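You operate a simulated robot arm through the tools that you are given. There is no shell and no other tool.

You are at the controls of a simulated robot arm. One attempt, no reset.

TASK
Stop the oven, turn it back to 150 and switch it off.
Fine: stop first; shut the air slide and the recorder door; the oven door stays latched.

Only the result counts: the job must be done as asked and must still hold three seconds after the hand-in. Knocking over, shifting, dropping, spilling or breaking anything else fails it.

THE ROBOT
A 7-joint arm with a two-finger gripper on a trunk, on a base that drives. Base frame: it is fixed to the floor where the robot stands at the start and does not move with it; the origin is under the middle of the robot, x ahead of it, y to its left, z up. Lengths are in mm, angles in degrees, forces in N, time in s.
With the tool pointing down near the work surface it reaches from about 100 to 600 mm from the robot's upright axis, wherever it stands. Its first joint turns from -166.0 to 166.0 degrees. Places, roughly: air slide [500, -100, 500]; door latch [400, -500, 1000]; heat dial [500, 100, 1300]; oven panel [500, 0, 1300]; oven start button [500, 100, 1100]; oven stop button [500, 0, 1100]; oven switch [500, -200, 1100]; recorder door [300, -100, 800]; reset button [500, 0, 1900]; time selector [500, -200, 1300]; vent lever [500, -800, 1900]. Payload 2.94 kg.
Tool frame: the origin (TCP) lies between the finger pads and is the grasp point; the fingertips stand 30 mm ahead of it; z points along the fingers, y is the line along which they close. Largest opening 138 mm; the body of the gripper starts 109 mm behind the TCP.
Orientation is that of the tool frame in the base frame, as a unit quaternion [w, x, y, z]. With the fingers straight down and closing along the base's y, the tool's x points along the base's -x, its y along +y and its z along -z.

THE INTERFACE
- The arm moves only by the tool nudge_tool. Its argument "targets" is a list of rows, each an object (a shift or turn left out is 0, a gripper value left out holds the last) with "fingers": the gripper command, from -1 (fully open) to 1 (shut), values between in proportion; "translation": the shift along the tool's x, y, z in mm, a list of three; "turn": the turn, a rotation vector about the tool's x, y, z in degrees, a list of three. In form: [{"fingers": fingers, "translation": [x, y, z], "turn": [wx, wy, wz]}, ...]. A call has 1 to 20 rows; each row is the pose to reach, as a shift and turn from the pose commanded when the call began, along the tool's axes at that moment. Each row takes 0.2 s and may step no farther than 50 mm and 8.6 degrees from the row before; otherwise, or with a gripper value out of range, the whole call is refused. Where a pose cannot be reached the arm comes as near as it can. A force on the tool above 60 N (or 10 N above the force at the start of the call, whichever is more), or a blocked arm, ends the call early, and 0.2 s more pass. The fingers move at their own pace and stop on an object; they squeeze with about 25 N. The grip force told is the motor's: it shows also when the fingers shut on nothing. Time passes only in rows, and 0.2 s behind the last, so rows that repeat a pose let the fingers close. It gives the time, the measured TCP pose, the force on the tool (base axes), the opening and the grip force at its end, in the units of the frame above (readings bear some noise), with the torque about the TCP (base axes, N m) and any sound that the robot's microphone picked up, and new pictures: "pictures" is both (left out), scene, wrist or none.
- Cameras (640 x 400 px; columns grow to the right, rows downward): "scene" is now at [-1.1, 113.1, 1549.7]; the picture's right is [-0.29, -0.96, 0.00], its down [-0.63, 0.19, -0.75] and it looks along [0.72, -0.22, -0.66] (base axes); focal length 214 px, centre (320, 200). "wrist" rides on the gripper at [71, 19, -146] in the tool frame; the picture's right is [-0.26, 0.97, 0.00], its down [-0.85, -0.23, -0.48] and it looks along [-0.46, -0.12, 0.88] (tool axes); focal length 280 px, centre (320, 200). There is no depth. A picture from a camera that has moved, and an enlarged one, comes with that camera's place and axes in the base frame and with its lens.
- move_column(by): slides the trunk up (or, below 0, down) by that many mm; the arm and the scene camera ride with it, the base frame stays. It gives what a move gives, with no picture.
- roll_base(legs): drives the robot by 1 to 6 legs, each [ahead, left, turn to the left] in mm, mm and degrees, along the robot's own axes; the way and the turn of a leg run together, so that a leg with both is an arc; at most 1500 mm and 180 degrees a leg. The arm and the cameras ride along, it lands a little off, and it stops where it bumps. It gives what a move gives, and a new picture of the scene camera.
- pan_tilt(pan, tilt): turns the head with the scene camera to pan (to the left, within 86 degrees either way) and tilt (down, from -29 to 69), counted from straight ahead of the robot. It gives what a move gives, and a new picture of the scene camera.
- enlarge(camera, box): a new picture of the part [left, top, right, bottom] of that camera's present view, enlarged. The clock stands still meanwhile.
- job_done(): hands the job in; it is judged then, once.

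Nothing tells you exact positions but the pictures and the camera data. Unless the task says otherwise, let go and move clear before handing in.

The tools are called after "Request:" by a JSON object that holds its "method" and its "body". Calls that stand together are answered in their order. nudge_tool: Moves the arm, as the interface text tells. Its arguments: {"type":"object","properties":{"targets":{"type":"array"},"pictures":{"type":"string","enum":["both","scene","wrist","none"]}},"required":["targets"]} The other tools are called the same way: move_column (by) slides the trunk up or down; roll_base (legs) drives the base; pan_tilt (pan, tilt) turns the head that bears the scene camera; enlarge (camera, box) takes an enlarged picture of a part of a camera's view; job_done () hands the job in.

At the start:

```text
time: 0.0
eef_pos: [399.1, -0.9, 1410.6]
tool_rot: [0.0, -0.001, 1.0, 0.001]
wrist_force: [-0.5, 0.6, 0.2]
torque: [0.0, -0.01, 0.01]
opening: 138.0
gripper_force: 0.0
trunk travel left (down, up): [-400.0, 54.0]
robot x, y, heading: [-2.2, 0.3, 0.1]
head pan, tilt: [-17.1, 41.5]
```

scene: 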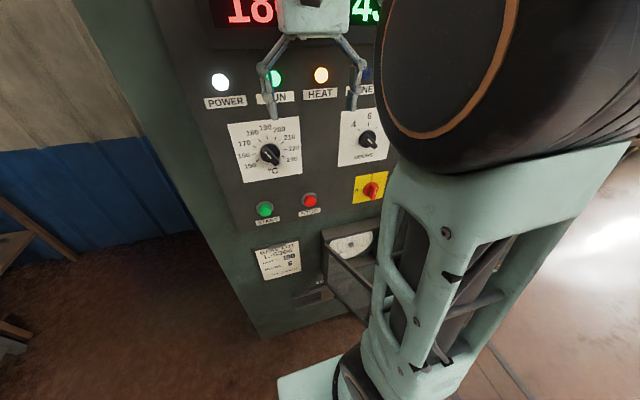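
wrist: 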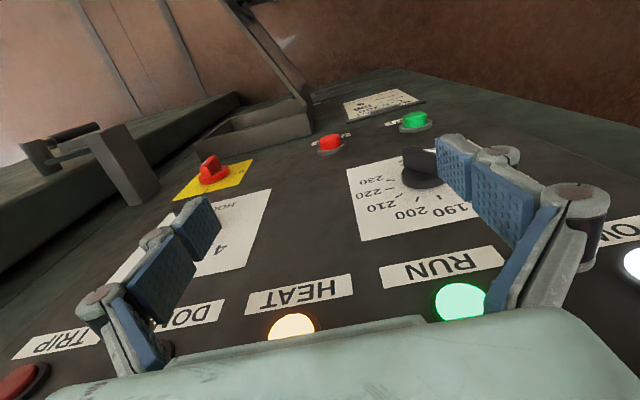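

I see the oven's panel close ahead with the dial, stop/start buttons, the red switch on a yellow plate and an open recorder door below. First I look closer before moving anything.

Request:
{"method": "enlarge", "body": {"camera": "scene", "box": [200, 0, 400, 125]}}

Request:
{"method": "enlarge", "body": {"camera": "scene", "box": [220, 110, 400, 222]}}

Request:
{"method": "enlarge", "body": {"camera": "scene", "box": [240, 210, 420, 322]}}

Request:
{"method": "enlarge", "body": {"camera": "wrist", "box": [0, 60, 320, 260]}}

```text
3.20 times, centred on (300, 62) of scene
camera zoom: at [-1.1, 113.1, 1549.7], right [-0.29, -0.96, 0.0], down [-0.63, 0.19, -0.75], along [0.72, -0.22, -0.66], focal length 686 px, centre (384, 640)
```

zoom: 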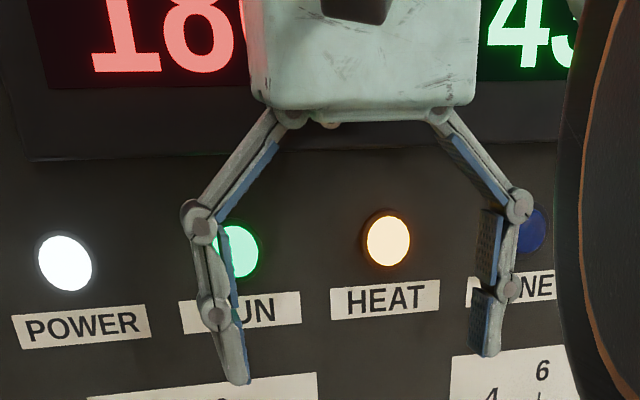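

```text
3.56 times, centred on (310, 166) of scene
camera zoom: at [-1.1, 113.1, 1549.7], right [-0.29, -0.96, 0.0], down [-0.63, 0.19, -0.75], along [0.72, -0.22, -0.66], focal length 763 px, centre (356, 321)
```

zoom: 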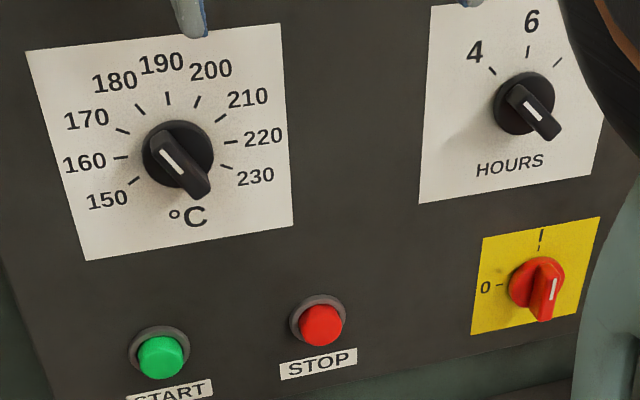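

```text
3.56 times, centred on (330, 266) of scene
camera zoom: at [-1.1, 113.1, 1549.7], right [-0.29, -0.96, 0.0], down [-0.63, 0.19, -0.75], along [0.72, -0.22, -0.66], focal length 763 px, centre (284, -35)
```

zoom: 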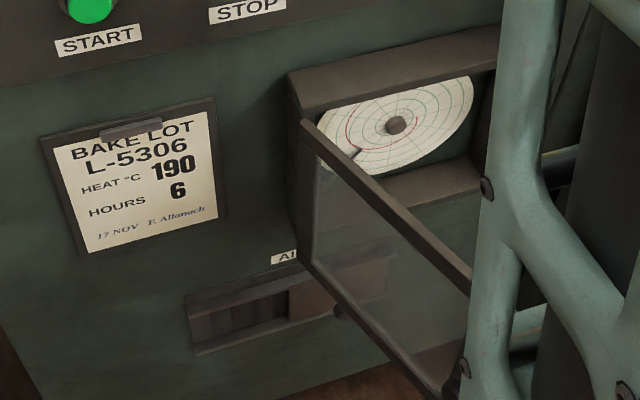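

```text
2.00 times, centred on (160, 160) of wrist
camera zoom: at [328.4, 18.9, 1557.0], right [0.26, 0.97, 0.0], down [0.85, -0.23, 0.48], along [0.46, -0.12, -0.88], focal length 561 px, centre (640, 280)
```

zoom: 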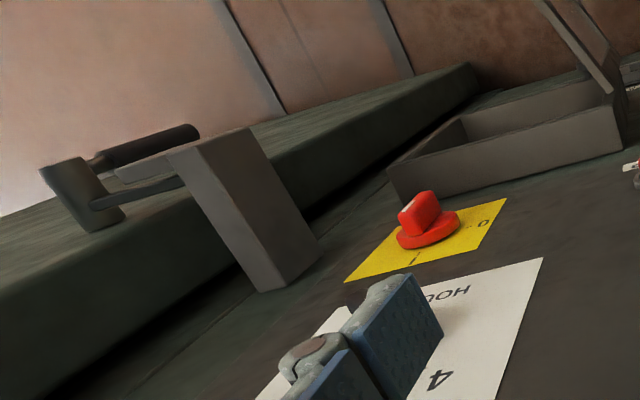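

The dial points near 180, the switch is at I, and the recorder door stands open with the air slide under it. I look around with the head before moving.

Request:
{"method": "pan_tilt", "body": {"pan": -30, "tilt": 60}}

Request:
{"method": "pan_tilt", "body": {"pan": -60, "tilt": 30}}

Request:
{"method": "pan_tilt", "body": {"pan": 0, "tilt": 0}}

Request:
{"method": "pan_tilt", "body": {"pan": 60, "tilt": 30}}

```text
time: 0.8
eef_pos: [398.4, -0.8, 1409.9]
tool_rot: [-0.001, 0.0, 1.0, 0.0]
wrist_force: [0.4, -0.3, 0.3]
torque: [-0.01, -0.02, 0.0]
opening: 138.0
gripper_force: 0.0
trunk travel left (down, up): [-400.0, 54.0]
robot x, y, heading: [0.2, 0.5, -0.2]
head pan, tilt: [-30.0, 60.0]
camera scene: at [-23.6, 104.5, 1525.2], right [-0.5, -0.87, 0.0], down [-0.75, 0.43, -0.5], along [0.43, -0.25, -0.87], focal length 214 px, centre (320, 200)
```

scene: 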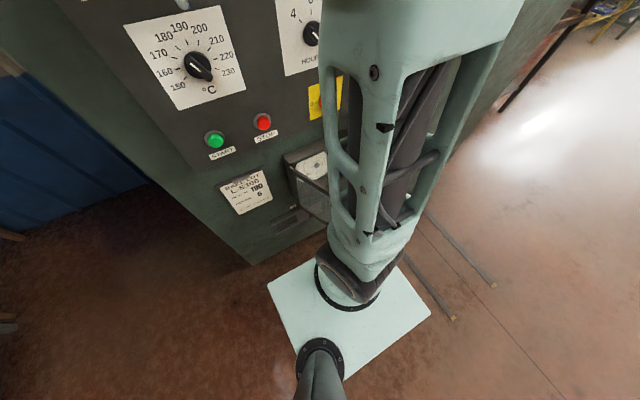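

```text
time: 1.8
eef_pos: [398.6, -1.1, 1411.1]
tool_rot: [0.0, 0.0, 1.0, 0.0]
wrist_force: [-0.7, 0.2, -0.4]
torque: [0.02, -0.02, -0.01]
opening: 138.0
gripper_force: 0.1
trunk travel left (down, up): [-400.0, 54.0]
robot x, y, heading: [0.4, -0.9, -0.4]
head pan, tilt: [-60.0, 30.0]
camera scene: at [-36.1, 59.5, 1567.2], right [-0.87, -0.5, 0.0], down [-0.25, 0.43, -0.87], along [0.43, -0.75, -0.5], focal length 214 px, centre (320, 200)
```

scene: 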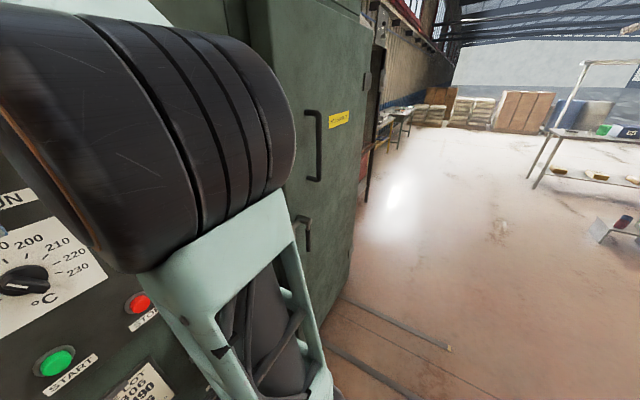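

```text
time: 3.1
eef_pos: [399.4, -0.5, 1410.3]
tool_rot: [0.0, 0.0, 1.0, 0.0]
wrist_force: [0.5, -0.1, -0.9]
torque: [0.0, 0.02, 0.02]
opening: 138.1
gripper_force: 0.1
trunk travel left (down, up): [-400.0, 54.0]
robot x, y, heading: [2.2, -0.6, 0.1]
head pan, tilt: [0.0, 0.0]
camera scene: at [8.6, 137.7, 1615.5], right [0.0, -1.0, 0.0], down [0.0, 0.0, -1.0], along [1.0, 0.0, 0.0], focal length 214 px, centre (320, 200)
```

scene: 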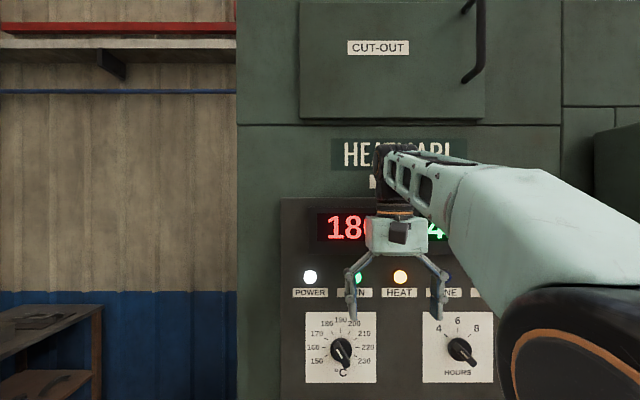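

```text
time: 4.4
eef_pos: [399.9, -1.2, 1409.6]
tool_rot: [0.0, 0.001, 1.0, 0.0]
wrist_force: [0.3, -0.6, 0.2]
torque: [0.01, 0.0, -0.01]
opening: 137.6
gripper_force: 0.0
trunk travel left (down, up): [-400.0, 54.0]
robot x, y, heading: [-1.0, -1.6, 0.0]
head pan, tilt: [60.0, 30.0]
camera scene: at [-36.1, 216.1, 1567.3], right [0.87, -0.5, 0.0], down [-0.25, -0.43, -0.87], along [0.43, 0.75, -0.5], focal length 214 px, centre (320, 200)
```

scene: 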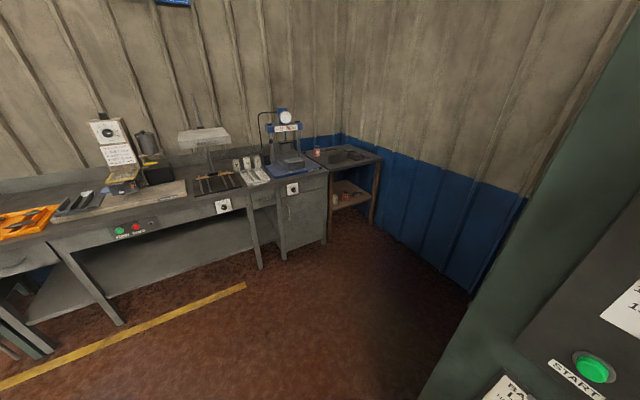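

The arm is too close to the panel to point forward comfortably. I check what lies to the sides/behind before backing up.

Request:
{"method": "pan_tilt", "body": {"pan": 86, "tilt": 50}}

Request:
{"method": "pan_tilt", "body": {"pan": -86, "tilt": 50}}

```text
time: 5.3
eef_pos: [399.2, -0.1, 1408.9]
tool_rot: [0.0, 0.0, 1.0, 0.0]
wrist_force: [-0.2, 0.3, 0.0]
torque: [0.02, 0.02, 0.02]
opening: 137.7
gripper_force: 0.1
trunk travel left (down, up): [-400.0, 54.0]
robot x, y, heading: [0.0, 0.4, -0.2]
head pan, tilt: [85.9, 50.0]
camera scene: at [-75.9, 214.6, 1537.8], right [1.0, -0.07, 0.0], down [-0.05, -0.76, -0.64], along [0.05, 0.64, -0.77], focal length 214 px, centre (320, 200)
```

scene: 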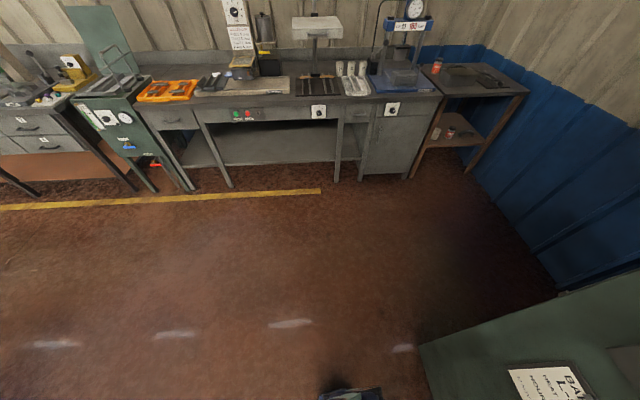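

```text
time: 7.9
eef_pos: [399.2, -0.3, 1410.0]
tool_rot: [0.0, 0.0, 1.0, -0.001]
wrist_force: [0.4, 0.1, 1.1]
torque: [-0.01, 0.03, -0.04]
opening: 137.9
gripper_force: 0.0
trunk travel left (down, up): [-400.0, 54.0]
robot x, y, heading: [0.1, 1.5, -0.2]
head pan, tilt: [-85.9, 50.0]
camera scene: at [-75.9, 61.0, 1537.7], right [-1.0, -0.07, 0.0], down [-0.05, 0.76, -0.64], along [0.05, -0.64, -0.77], focal length 214 px, centre (320, 200)
```

scene: 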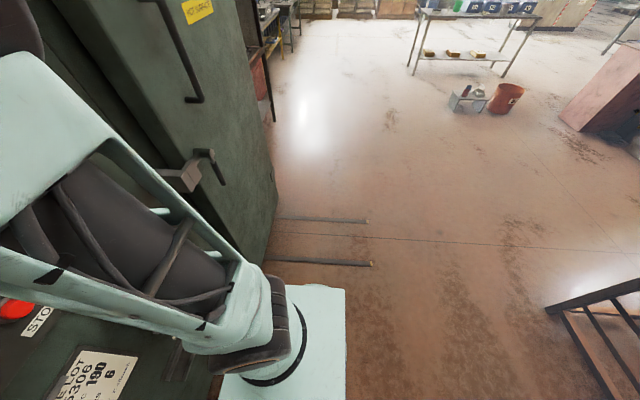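

The floor just behind is clear for a few hundred mm. I back up 280 mm and look at the panel again.

Request:
{"method": "roll_base", "body": {"legs": [[-280, 0, 0]]}}

Request:
{"method": "pan_tilt", "body": {"pan": -12, "tilt": 35}}

```text
time: 9.8
eef_pos: [121.0, -0.1, 1409.7]
tool_rot: [0.0, 0.0, 1.0, 0.0]
wrist_force: [-0.9, -0.3, 0.3]
torque: [-0.01, -0.04, -0.02]
opening: 138.1
gripper_force: 0.0
trunk travel left (down, up): [-400.0, 54.0]
robot x, y, heading: [-276.8, 1.0, 0.1]
head pan, tilt: [-85.9, 50.0]
camera scene: at [-354.5, 60.9, 1537.7], right [-1.0, -0.07, 0.0], down [-0.05, 0.76, -0.64], along [0.05, -0.64, -0.77], focal length 214 px, centre (320, 200)
```

scene: 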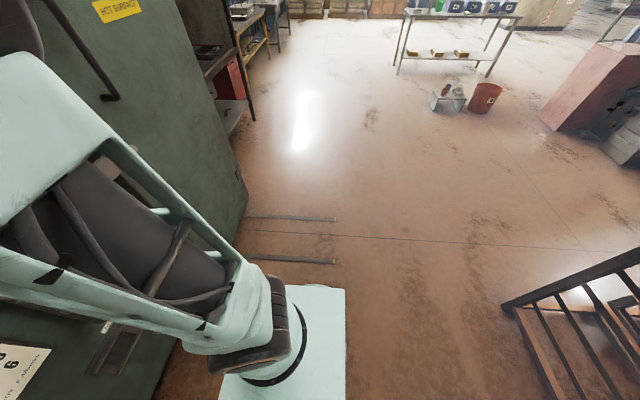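

```text
time: 11.3
eef_pos: [120.9, -0.6, 1409.9]
tool_rot: [0.0, -0.001, 1.0, 0.0]
wrist_force: [0.1, 0.4, 0.0]
torque: [0.04, 0.03, 0.03]
opening: 138.0
gripper_force: 0.0
trunk travel left (down, up): [-400.0, 54.0]
robot x, y, heading: [-280.7, -1.7, -0.1]
head pan, tilt: [-12.0, 35.0]
camera scene: at [-273.3, 119.4, 1559.4], right [-0.21, -0.98, 0.0], down [-0.56, 0.12, -0.82], along [0.8, -0.17, -0.57], focal length 214 px, centre (320, 200)
```

scene: 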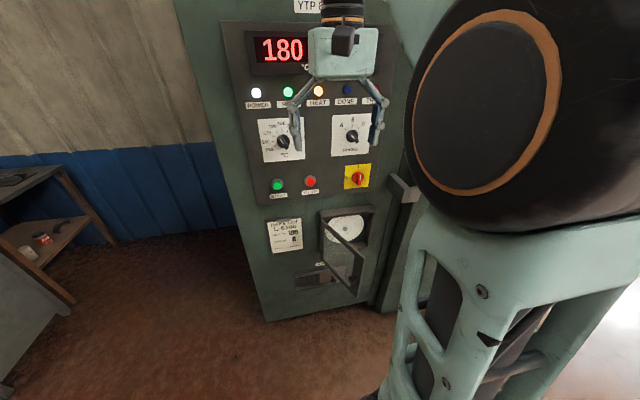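

Now everything is in view at once. I enlarge to measure positions.

Request:
{"method": "enlarge", "body": {"camera": "scene", "box": [240, 80, 400, 180]}}

Request:
{"method": "enlarge", "body": {"camera": "scene", "box": [250, 160, 410, 260]}}

Request:
{"method": "enlarge", "body": {"camera": "scene", "box": [280, 200, 400, 300]}}

```text
4.00 times, centred on (320, 130) of scene
camera zoom: at [-273.3, 119.4, 1559.4], right [-0.21, -0.98, 0.0], down [-0.56, 0.12, -0.82], along [0.8, -0.17, -0.57], focal length 858 px, centre (320, 480)
```

zoom: 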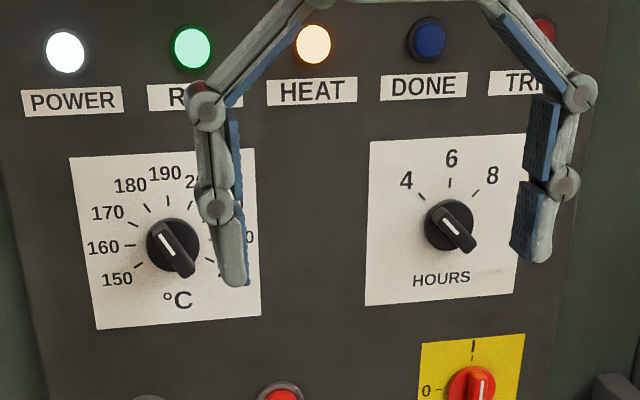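

```text
4.00 times, centred on (330, 210) of scene
camera zoom: at [-273.3, 119.4, 1559.4], right [-0.21, -0.98, 0.0], down [-0.56, 0.12, -0.82], along [0.8, -0.17, -0.57], focal length 858 px, centre (280, 160)
```

zoom: 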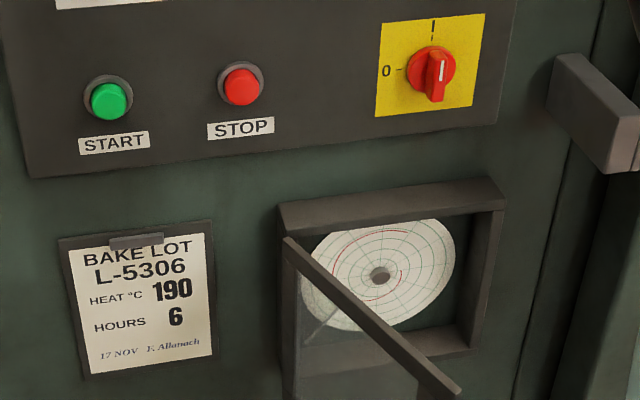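

```text
4.00 times, centred on (340, 250) of scene
camera zoom: at [-273.3, 119.4, 1559.4], right [-0.21, -0.98, 0.0], down [-0.56, 0.12, -0.82], along [0.8, -0.17, -0.57], focal length 858 px, centre (240, 0)
```

zoom: 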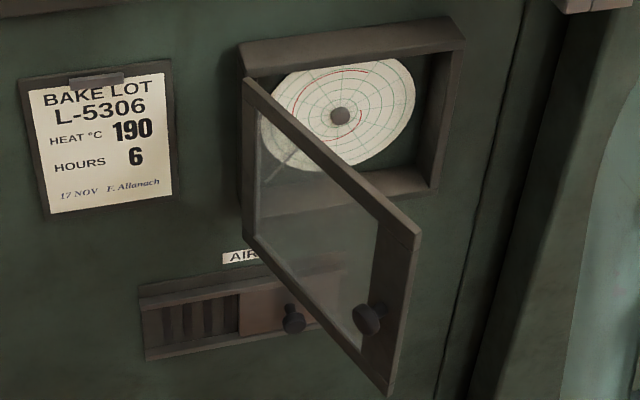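

Estimated positions: panel x≈460, dial ≈(460,94,1303) pointing at 180 (30° steps, 150 is 90° counter-clockwise), stop ≈(464,4,1131), switch ≈(455,-191,1133), recorder door hinge at (420,-37) open about 67°, slide knob ≈(425,-100,500). Next I pitch the gripper to point forward.

Request:
{"method": "nudge_tool", "body": {"targets": [{"fingers": 0.0, "translation": [-14, 0, 8], "turn": [0, -8, 0]}, {"translation": [-28, 0, 16], "turn": [0, -16, 0]}, {"translation": [-42, 0, 24], "turn": [0, -24, 0]}, {"translation": [-56, 0, 32], "turn": [0, -32, 0]}, {"translation": [-70, 0, 40], "turn": [0, -40, 0]}, {"translation": [-84, 0, 50], "turn": [0, -48, 0]}, {"translation": [-98, 0, 60], "turn": [0, -56, 0]}, {"translation": [-112, 0, 70], "turn": [0, -64, 0]}, {"translation": [-126, 0, 80], "turn": [0, -72, 0]}, {"translation": [-140, 0, 90], "turn": [0, -80, 0]}, {"translation": [-150, 0, 100], "turn": [0, -85, 0]}, {"translation": [-160, 0, 110], "turn": [0, -90, 0]}, {"translation": [-160, 0, 110], "turn": [0, -90, 0]}]}}

```text
time: 13.5
eef_pos: [239.8, 119.5, 1337.5]
tool_rot: [0.63, -0.094, 0.767, 0.076]
wrist_force: [-0.8, -0.9, -1.1]
torque: [0.02, -0.03, 0.05]
opening: 69.0
gripper_force: 0.1
trunk travel left (down, up): [-400.0, 54.0]
robot x, y, heading: [-274.2, 1.8, 0.0]
head pan, tilt: [-12.0, 35.0]
stopped in row 10: the arm was blocked; the commanded pose is now the measured one
camera scene: at [-309.5, 59.3, 1575.9], right [-0.84, -0.54, 0.0], down [-0.23, 0.35, -0.91], along [0.49, -0.76, -0.42], focal length 214 px, centre (320, 200)
camera wrist: at [83.6, 101.3, 1297.8], right [-0.18, 0.95, 0.26], down [-0.24, -0.3, 0.93], along [0.95, 0.11, 0.28], focal length 280 px, centre (320, 200)
```

scene: 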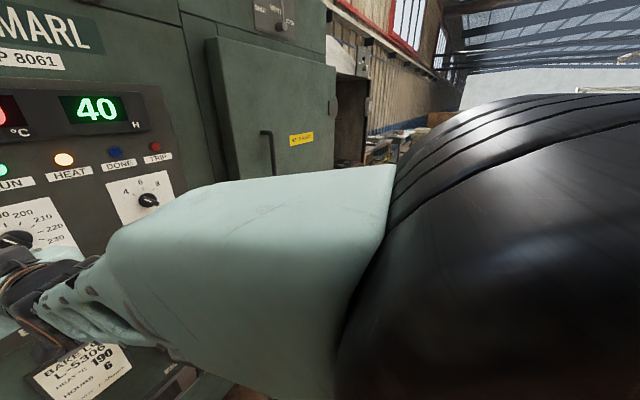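
wrist: 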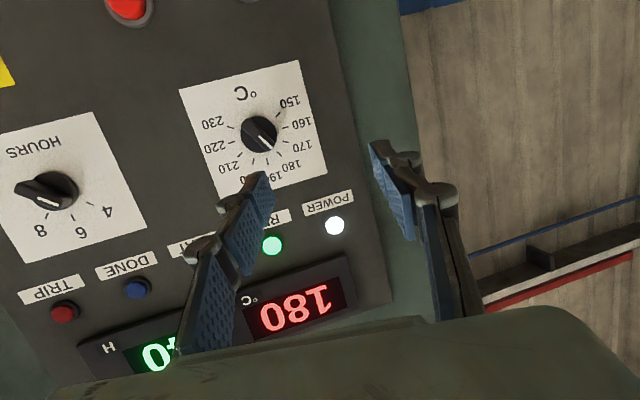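

The elbow pressed against the head, because the wrist was too close to the robot. I ease forward and back to the middle, which should lower the elbow away from the head.

Request:
{"method": "nudge_tool", "body": {"targets": [{"translation": [-3, -12, 14]}, {"translation": [-6, -24, 28]}, {"translation": [-9, -36, 42]}]}}

```text
time: 14.3
eef_pos: [291.9, 94.5, 1337.7]
tool_rot: [0.63, -0.094, 0.767, 0.075]
wrist_force: [-0.7, -0.7, -0.6]
torque: [0.02, -0.04, 0.01]
opening: 69.1
gripper_force: 0.0
trunk travel left (down, up): [-400.0, 54.0]
robot x, y, heading: [-278.0, -2.8, 0.2]
head pan, tilt: [-12.0, 35.0]
camera scene: at [-279.5, 92.0, 1572.8], right [-0.5, -0.87, 0.0], down [-0.39, 0.22, -0.89], along [0.78, -0.45, -0.45], focal length 214 px, centre (320, 200)
camera wrist: at [134.8, 76.3, 1297.5], right [-0.18, 0.95, 0.25], down [-0.24, -0.29, 0.93], along [0.95, 0.11, 0.28], focal length 280 px, centre (320, 200)
```

scene: 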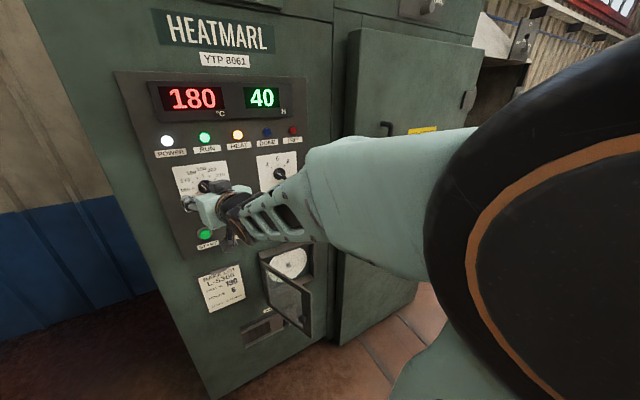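
wrist: 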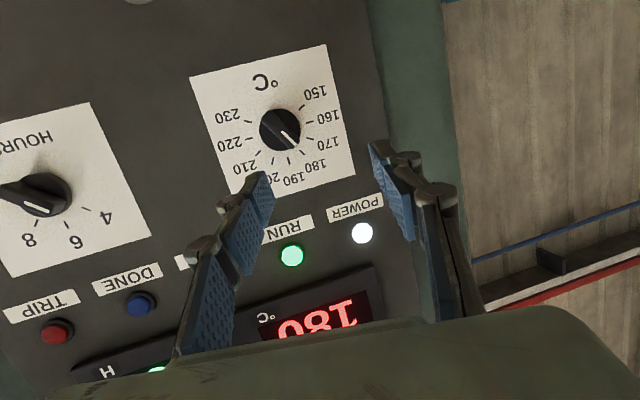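

That freed the head. I continue forward to the middle and square the tool to the panel.

Request:
{"method": "nudge_tool", "body": {"targets": [{"translation": [-2, -20, 20], "turn": [3, -2, 0.3]}, {"translation": [-4, -50, 28], "turn": [6, -5, 0.7]}, {"translation": [-6, -80, 32], "turn": [10, -8, 1]}, {"translation": [-7, -107, 35], "turn": [13.8, -11.1, 1.5]}, {"translation": [-7, -107, 35], "turn": [13.8, -11.1, 1.5]}]}}

```text
time: 15.5
eef_pos: [351.3, -0.8, 1338.6]
tool_rot: [0.708, -0.001, 0.706, 0.001]
wrist_force: [0.7, 0.3, -0.1]
torque: [0.0, 0.01, 0.0]
opening: 68.8
gripper_force: 0.1
trunk travel left (down, up): [-400.0, 54.0]
robot x, y, heading: [-279.0, -0.4, 0.1]
head pan, tilt: [-12.0, 35.0]
camera scene: at [-273.4, 119.5, 1559.4], right [-0.21, -0.98, 0.0], down [-0.56, 0.12, -0.82], along [0.8, -0.17, -0.57], focal length 214 px, centre (320, 200)
camera wrist: at [204.6, 18.6, 1268.4], right [0.0, 0.97, 0.26], down [-0.48, -0.23, 0.85], along [0.88, -0.12, 0.46], focal length 280 px, centre (320, 200)
```

scene: 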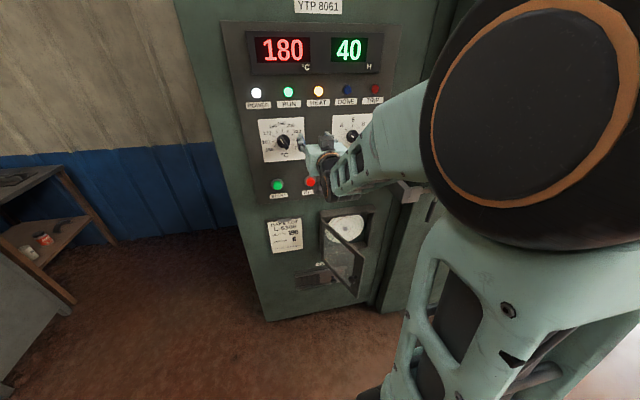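
wrist: 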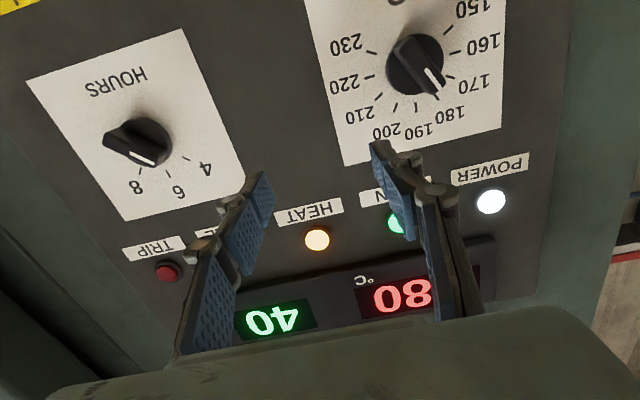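

The tool is square to the panel now. I enlarge the wrist view to triangulate the dial and read the pointer.

Request:
{"method": "enlarge", "body": {"camera": "wrist", "box": [300, 0, 540, 150]}}

Request:
{"method": "enlarge", "body": {"camera": "scene", "box": [250, 100, 370, 200]}}

```text
2.67 times, centred on (420, 75) of wrist
camera zoom: at [204.6, 18.6, 1268.4], right [0.0, 0.97, 0.26], down [-0.48, -0.23, 0.85], along [0.88, -0.12, 0.46], focal length 748 px, centre (53, 533)
```

zoom: 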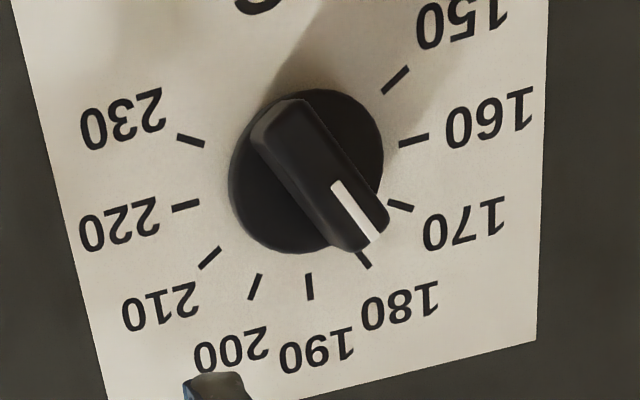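

```text
4.00 times, centred on (310, 150) of scene
camera zoom: at [-273.4, 119.5, 1559.4], right [-0.21, -0.98, 0.0], down [-0.56, 0.12, -0.82], along [0.8, -0.17, -0.57], focal length 858 px, centre (360, 400)
```

zoom: 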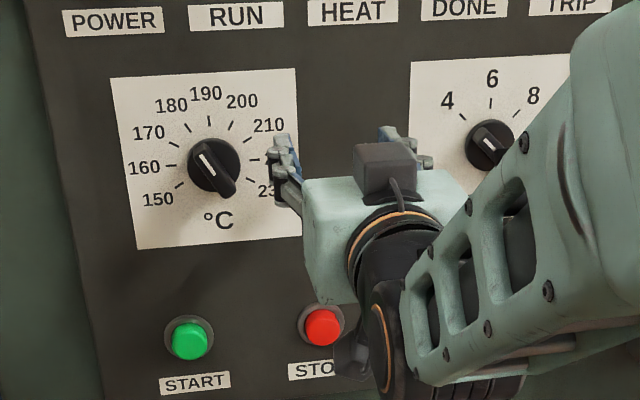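

Dial confirmed at 180, centre about (464, 92, 1300). Now I lower to the stop button height with fingers shut, staying clear of the panel.

Request:
{"method": "nudge_tool", "body": {"targets": [{"fingers": 1.0, "translation": [40, 1, -10]}, {"translation": [80, 2, -20]}, {"translation": [120, 3, -20]}, {"translation": [160, 4, -20]}, {"translation": [207, 5, -20]}, {"translation": [207, 5, -20]}]}}

```text
time: 16.9
eef_pos: [330.6, 5.1, 1131.0]
tool_rot: [0.708, -0.001, 0.707, 0.001]
wrist_force: [0.4, 0.2, 0.2]
torque: [0.02, 0.0, 0.02]
opening: 0.0
gripper_force: 25.5
trunk travel left (down, up): [-400.0, 54.0]
robot x, y, heading: [-278.9, -0.8, -0.3]
head pan, tilt: [-12.0, 35.0]
camera scene: at [-273.3, 119.5, 1559.5], right [-0.21, -0.98, 0.0], down [-0.56, 0.12, -0.82], along [0.8, -0.17, -0.57], focal length 214 px, centre (320, 200)
camera wrist: at [184.8, 24.6, 1061.9], right [0.0, 0.97, 0.26], down [-0.48, -0.23, 0.85], along [0.88, -0.12, 0.46], focal length 280 px, centre (320, 200)
```

scene: 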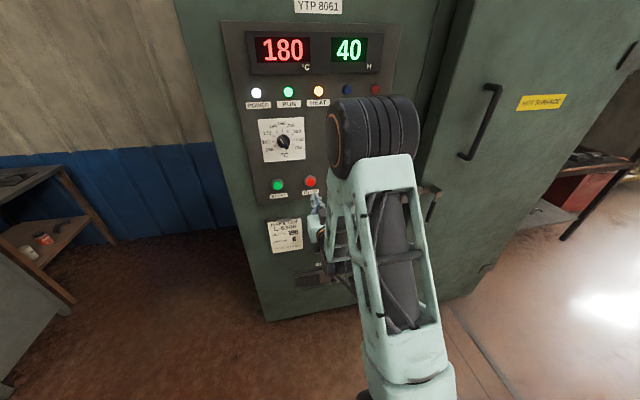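
wrist: 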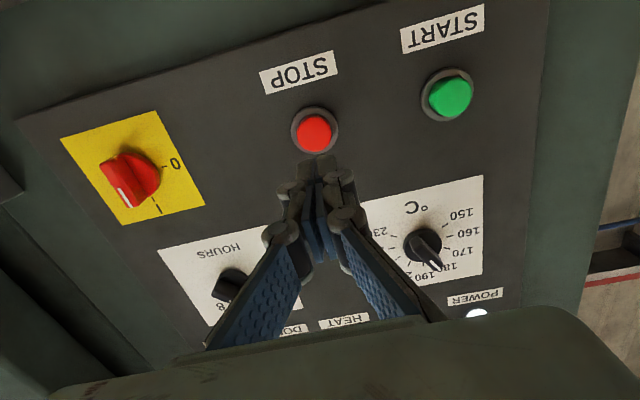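

Stop button lines up with the fingertips (about y=2, z=1131). I approach it and press gently.

Request:
{"method": "nudge_tool", "body": {"targets": [{"translation": [0, -3, 25]}, {"translation": [0, -3, 50]}, {"translation": [0, -3, 70]}]}}

```text
time: 17.7
eef_pos: [402.0, 3.0, 1131.9]
tool_rot: [0.707, 0.0, 0.707, 0.0]
wrist_force: [0.1, 0.2, -0.8]
torque: [0.02, 0.02, 0.0]
opening: 0.1
gripper_force: 24.8
trunk travel left (down, up): [-400.0, 54.0]
robot x, y, heading: [-276.3, 0.1, 0.3]
head pan, tilt: [-12.0, 35.0]
camera scene: at [-273.1, 119.5, 1559.4], right [-0.21, -0.98, 0.0], down [-0.56, 0.12, -0.82], along [0.8, -0.17, -0.57], focal length 214 px, centre (320, 200)
camera wrist: at [255.7, 21.9, 1061.9], right [0.0, 0.97, 0.26], down [-0.48, -0.23, 0.85], along [0.88, -0.12, 0.46], focal length 280 px, centre (320, 200)
```

scene: 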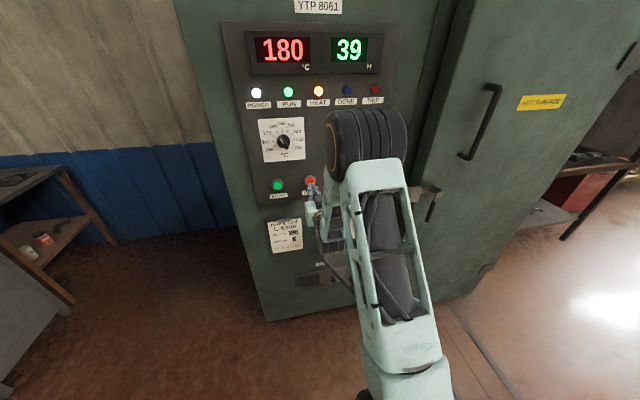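
wrist: 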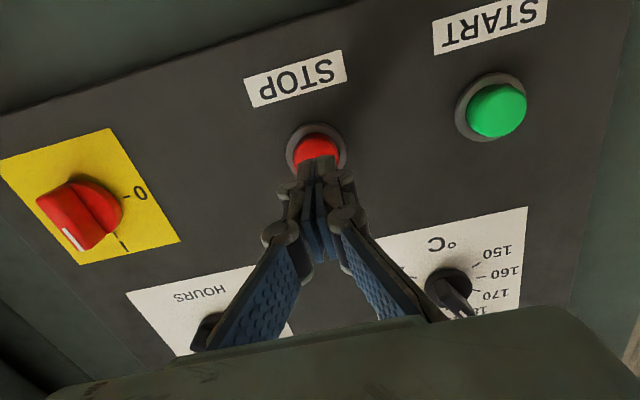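

Nearly centred; the button is about 3 mm lower. I press in small steps.

Request:
{"method": "nudge_tool", "body": {"targets": [{"translation": [3, -1, 6]}, {"translation": [3, -1, 12]}, {"translation": [3, -1, 16]}, {"translation": [3, -1, 20]}, {"translation": [3, -1, 24]}]}}

```text
time: 18.9
eef_pos: [424.6, 1.5, 1128.9]
tool_rot: [0.707, -0.001, 0.707, 0.001]
wrist_force: [-1.1, 0.8, -0.2]
torque: [0.02, -0.03, 0.01]
opening: 0.0
gripper_force: 24.8
trunk travel left (down, up): [-400.0, 54.0]
robot x, y, heading: [-273.8, 1.9, 0.3]
head pan, tilt: [-12.0, 35.0]
camera scene: at [-273.6, 119.5, 1559.4], right [-0.21, -0.98, 0.0], down [-0.56, 0.12, -0.82], along [0.8, -0.17, -0.57], focal length 214 px, centre (320, 200)
camera wrist: at [278.6, 20.9, 1060.1], right [0.0, 0.97, 0.26], down [-0.48, -0.23, 0.85], along [0.88, -0.12, 0.46], focal length 280 px, centre (320, 200)
```

scene: 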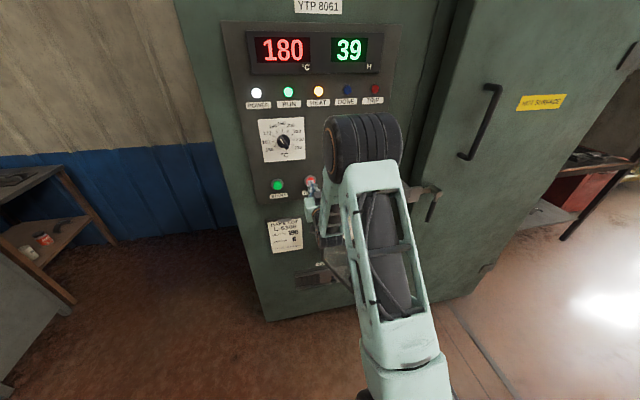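
wrist: 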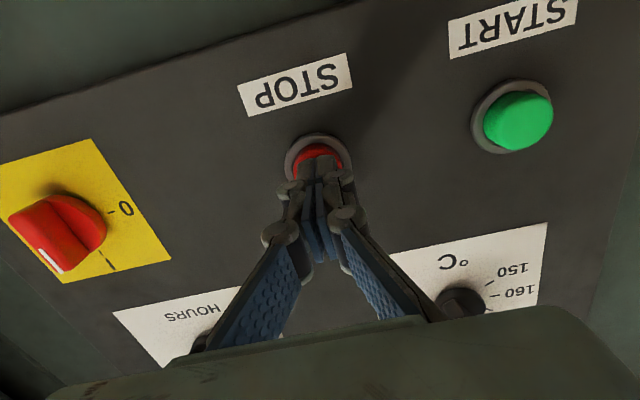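

Tip is just about at the button. Continue pressing in small steps until it clicks or the force rises.

Request:
{"method": "nudge_tool", "body": {"targets": [{"translation": [0, 0, 2]}, {"translation": [0, 0, 4]}, {"translation": [0, 0, 6]}, {"translation": [0, 0, 8]}, {"translation": [0, 0, 8]}]}}

```text
time: 20.1
eef_pos: [429.4, 2.0, 1129.1]
tool_rot: [0.707, -0.001, 0.707, 0.001]
wrist_force: [-23.7, 0.1, -2.8]
torque: [-0.01, 0.09, -0.07]
opening: 5.8
gripper_force: 28.6
trunk travel left (down, up): [-400.0, 54.0]
robot x, y, heading: [-275.1, 0.6, 0.0]
head pan, tilt: [-12.0, 35.0]
heard: click
camera scene: at [-277.1, 119.5, 1559.4], right [-0.21, -0.98, 0.0], down [-0.56, 0.12, -0.82], along [0.8, -0.17, -0.57], focal length 214 px, centre (320, 200)
camera wrist: at [284.2, 21.0, 1060.1], right [0.0, 0.97, 0.26], down [-0.48, -0.23, 0.85], along [0.88, -0.12, 0.46], focal length 280 px, centre (320, 200)
```

scene: 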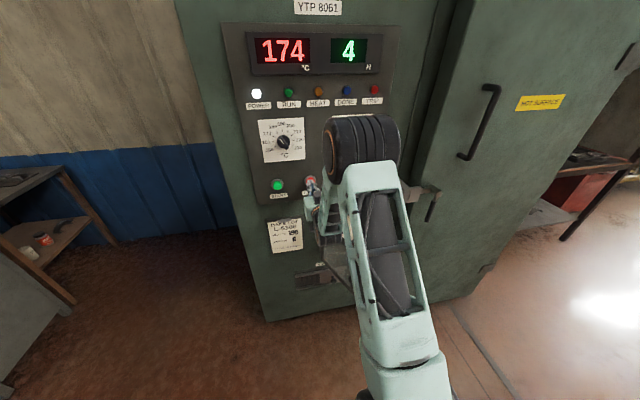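
wrist: 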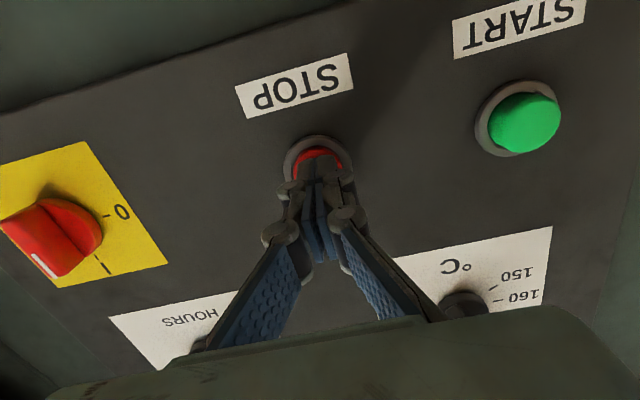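

Stop clicked: RUN and HEAT lights went out and the temperature is falling. I back off and go up to the heat dial, rolling −30° to match the pointer.

Request:
{"method": "nudge_tool", "body": {"targets": [{"translation": [0, 0, -40]}, {"translation": [0, 0, -80]}, {"translation": [-40, 20, -85], "turn": [0, 0, -8], "fingers": 0.3}, {"translation": [-80, 40, -85], "turn": [0, 0, -16]}, {"translation": [-120, 65, -85], "turn": [0, 0, -24]}, {"translation": [-150, 80, -85], "turn": [0, 0, -30]}, {"translation": [-171, 90, -85], "turn": [0, 0, -30]}, {"translation": [-171, 90, -85], "turn": [0, 0, -30]}]}}

```text
time: 21.9
eef_pos: [347.5, 90.0, 1302.1]
tool_rot: [0.683, -0.184, 0.683, -0.183]
wrist_force: [-0.4, 0.5, 0.7]
torque: [-0.04, 0.04, 0.03]
opening: 48.1
gripper_force: 0.1
trunk travel left (down, up): [-400.0, 54.0]
robot x, y, heading: [-276.3, 2.1, -0.2]
head pan, tilt: [-12.0, 35.0]
camera scene: at [-273.3, 119.5, 1559.4], right [-0.21, -0.98, 0.0], down [-0.56, 0.12, -0.82], along [0.8, -0.17, -0.57], focal length 214 px, centre (320, 200)
camera wrist: at [201.9, 71.8, 1231.4], right [0.0, 0.97, -0.26], down [-0.48, 0.23, 0.85], along [0.88, 0.12, 0.46], focal length 280 px, centre (320, 200)
```

scene: 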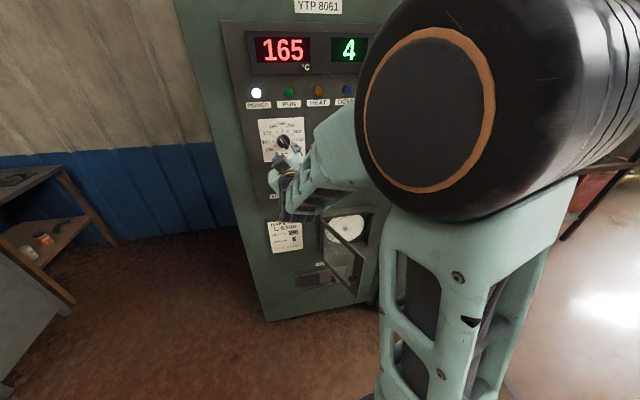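
wrist: 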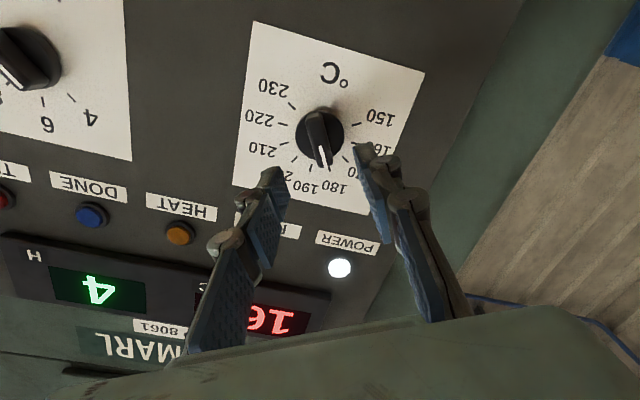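

Aligned closely with the dial. Check by enlarging.

Request:
{"method": "enlarge", "body": {"camera": "wrist", "box": [240, 80, 400, 180]}}

```text
4.00 times, centred on (320, 130) of wrist
camera zoom: at [201.9, 71.8, 1231.4], right [0.0, 0.97, -0.26], down [-0.48, 0.23, 0.85], along [0.88, 0.12, 0.46], focal length 1122 px, centre (320, 480)
```

zoom: 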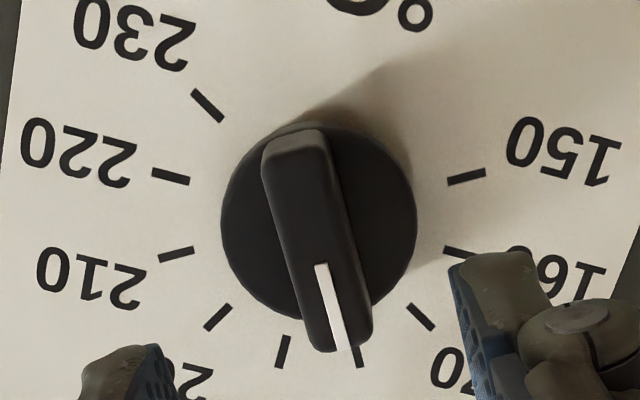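

Centred within a millimetre. I advance so the fingers straddle the pointer bar.

Request:
{"method": "nudge_tool", "body": {"targets": [{"translation": [0, 1, 25]}, {"translation": [0, 1, 50]}, {"translation": [0, 1, 68]}]}}

Request:
{"method": "enlarge", "body": {"camera": "wrist", "box": [200, 80, 440, 230]}}

```text
time: 22.7
eef_pos: [414.5, 91.9, 1300.0]
tool_rot: [0.683, -0.182, 0.683, -0.183]
wrist_force: [-0.5, 0.3, 0.7]
torque: [0.01, -0.04, -0.01]
opening: 48.2
gripper_force: 0.0
trunk travel left (down, up): [-400.0, 54.0]
robot x, y, heading: [-277.4, 0.2, 0.1]
head pan, tilt: [-12.0, 35.0]
camera scene: at [-273.0, 119.5, 1559.4], right [-0.21, -0.98, 0.0], down [-0.56, 0.12, -0.82], along [0.8, -0.17, -0.57], focal length 214 px, centre (320, 200)
camera wrist: at [270.2, 73.3, 1230.3], right [0.0, 0.97, -0.26], down [-0.48, 0.22, 0.85], along [0.88, 0.12, 0.46], focal length 280 px, centre (320, 200)
```

scene: 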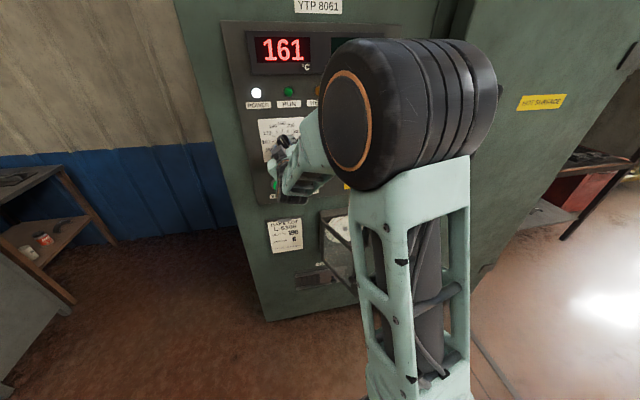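
wrist: 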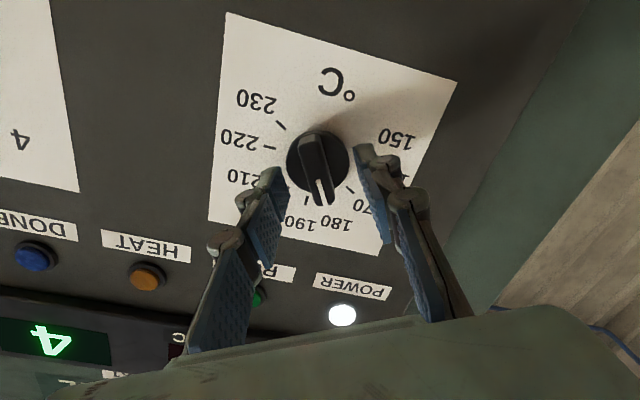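

```text
2.67 times, centred on (320, 155) of wrist
camera zoom: at [270.2, 73.3, 1230.3], right [0.0, 0.97, -0.26], down [-0.48, 0.22, 0.85], along [0.88, 0.12, 0.46], focal length 748 px, centre (320, 320)
```

zoom: 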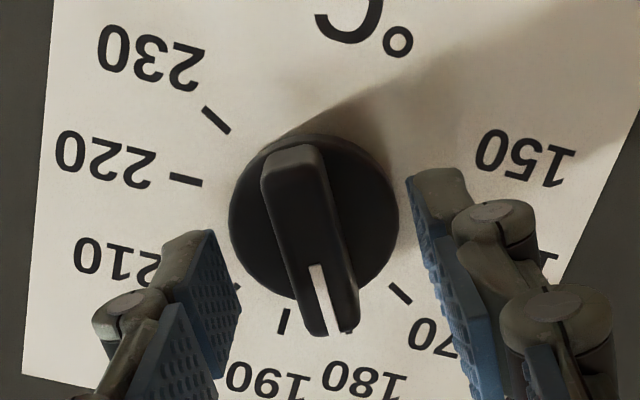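

The dial centre is about (91, 1302); small correction, then forward to straddle and check clearance.

Request:
{"method": "nudge_tool", "body": {"targets": [{"translation": [-0.9, -1.7, 6]}, {"translation": [-0.9, -1.7, 11]}, {"translation": [-0.9, -1.7, 14]}]}}

Request:
{"method": "enlarge", "body": {"camera": "wrist", "box": [200, 80, 440, 230]}}

```text
time: 23.5
eef_pos: [429.0, 91.1, 1301.8]
tool_rot: [0.683, -0.183, 0.683, -0.182]
wrist_force: [0.3, 0.3, -0.2]
torque: [0.01, 0.05, 0.0]
opening: 48.2
gripper_force: 0.0
trunk travel left (down, up): [-400.0, 54.0]
robot x, y, heading: [-274.9, 0.4, 0.1]
head pan, tilt: [-12.0, 35.0]
camera scene: at [-273.3, 119.5, 1559.4], right [-0.21, -0.98, 0.0], down [-0.56, 0.12, -0.82], along [0.8, -0.17, -0.57], focal length 214 px, centre (320, 200)
camera wrist: at [284.0, 72.4, 1231.8], right [0.0, 0.97, -0.26], down [-0.48, 0.22, 0.85], along [0.88, 0.12, 0.46], focal length 280 px, centre (320, 200)
```

scene: 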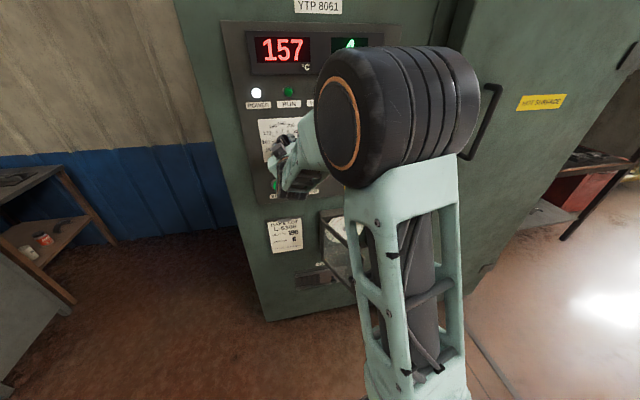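
wrist: 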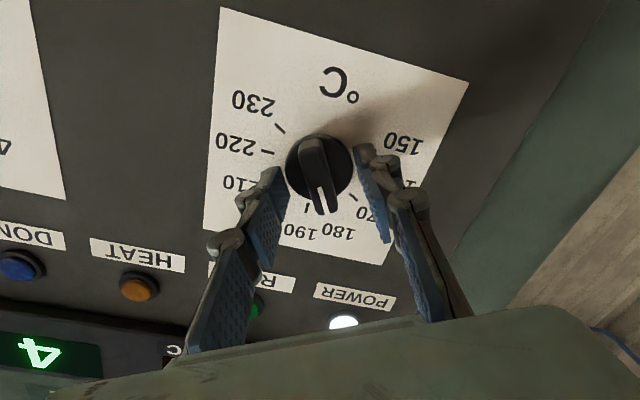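

```text
2.67 times, centred on (320, 155) of wrist
camera zoom: at [284.0, 72.4, 1231.8], right [0.0, 0.97, -0.26], down [-0.48, 0.22, 0.85], along [0.88, 0.12, 0.46], focal length 748 px, centre (320, 320)
```

zoom: 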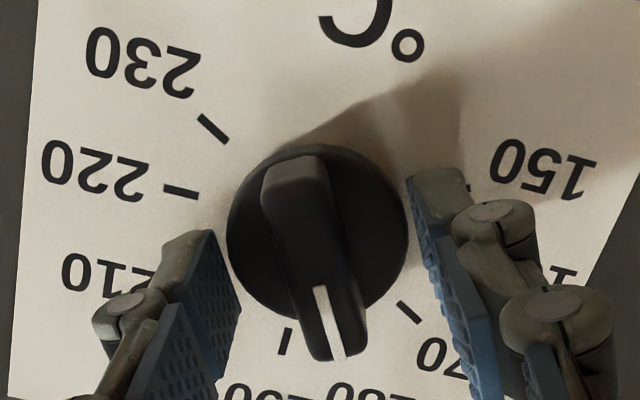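

Fingertips straddle the bar just in front of the disc. I pull back 3 mm for clearance and close on it.

Request:
{"method": "nudge_tool", "body": {"targets": [{"translation": [0, 0, -3], "fingers": 0.3}, {"translation": [0, 0, -3], "fingers": 1.0}, {"translation": [0, 0, -3]}, {"translation": [0, 0, -3]}]}}

Request:
{"method": "enlarge", "body": {"camera": "wrist", "box": [200, 80, 440, 230]}}

```text
time: 24.5
eef_pos: [425.9, 91.7, 1300.3]
tool_rot: [0.684, -0.182, 0.682, -0.182]
wrist_force: [2.6, -2.1, 2.3]
torque: [0.0, -0.03, -0.06]
opening: 14.4
gripper_force: 41.0
trunk travel left (down, up): [-400.0, 54.0]
robot x, y, heading: [-277.5, -1.0, -0.2]
head pan, tilt: [-12.0, 35.0]
camera scene: at [-273.1, 119.1, 1559.5], right [-0.21, -0.98, 0.0], down [-0.56, 0.12, -0.82], along [0.8, -0.17, -0.57], focal length 214 px, centre (320, 200)
camera wrist: at [280.8, 72.6, 1231.9], right [0.0, 0.97, -0.26], down [-0.48, 0.22, 0.85], along [0.88, 0.12, 0.46], focal length 280 px, centre (320, 200)
```

scene: 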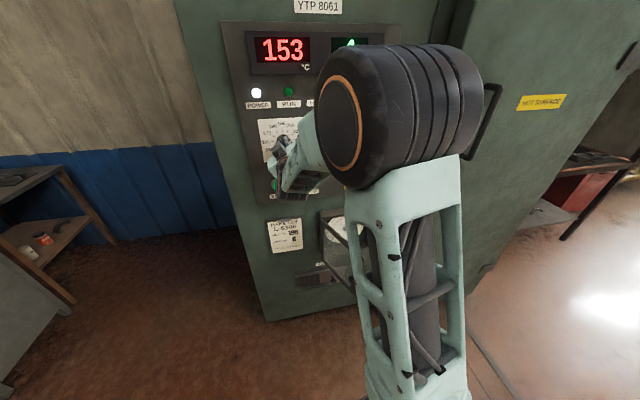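
wrist: 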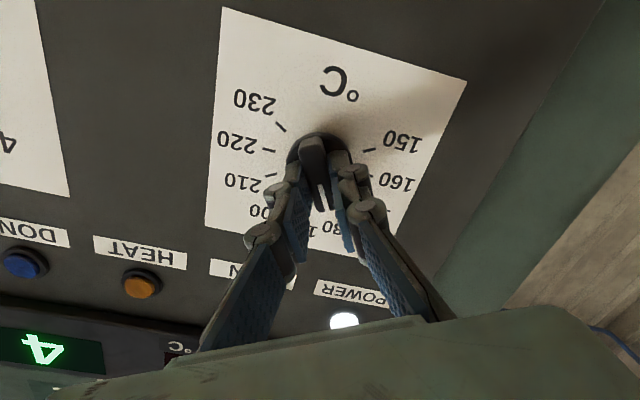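

```text
2.67 times, centred on (320, 155) of wrist
camera zoom: at [280.8, 72.6, 1231.9], right [0.0, 0.97, -0.26], down [-0.48, 0.22, 0.85], along [0.88, 0.12, 0.46], focal length 748 px, centre (320, 320)
```

zoom: 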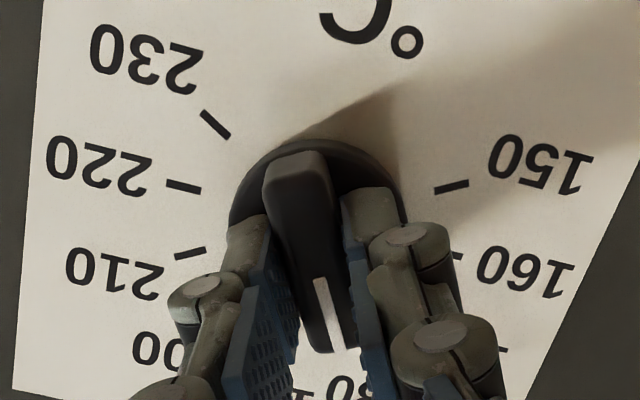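

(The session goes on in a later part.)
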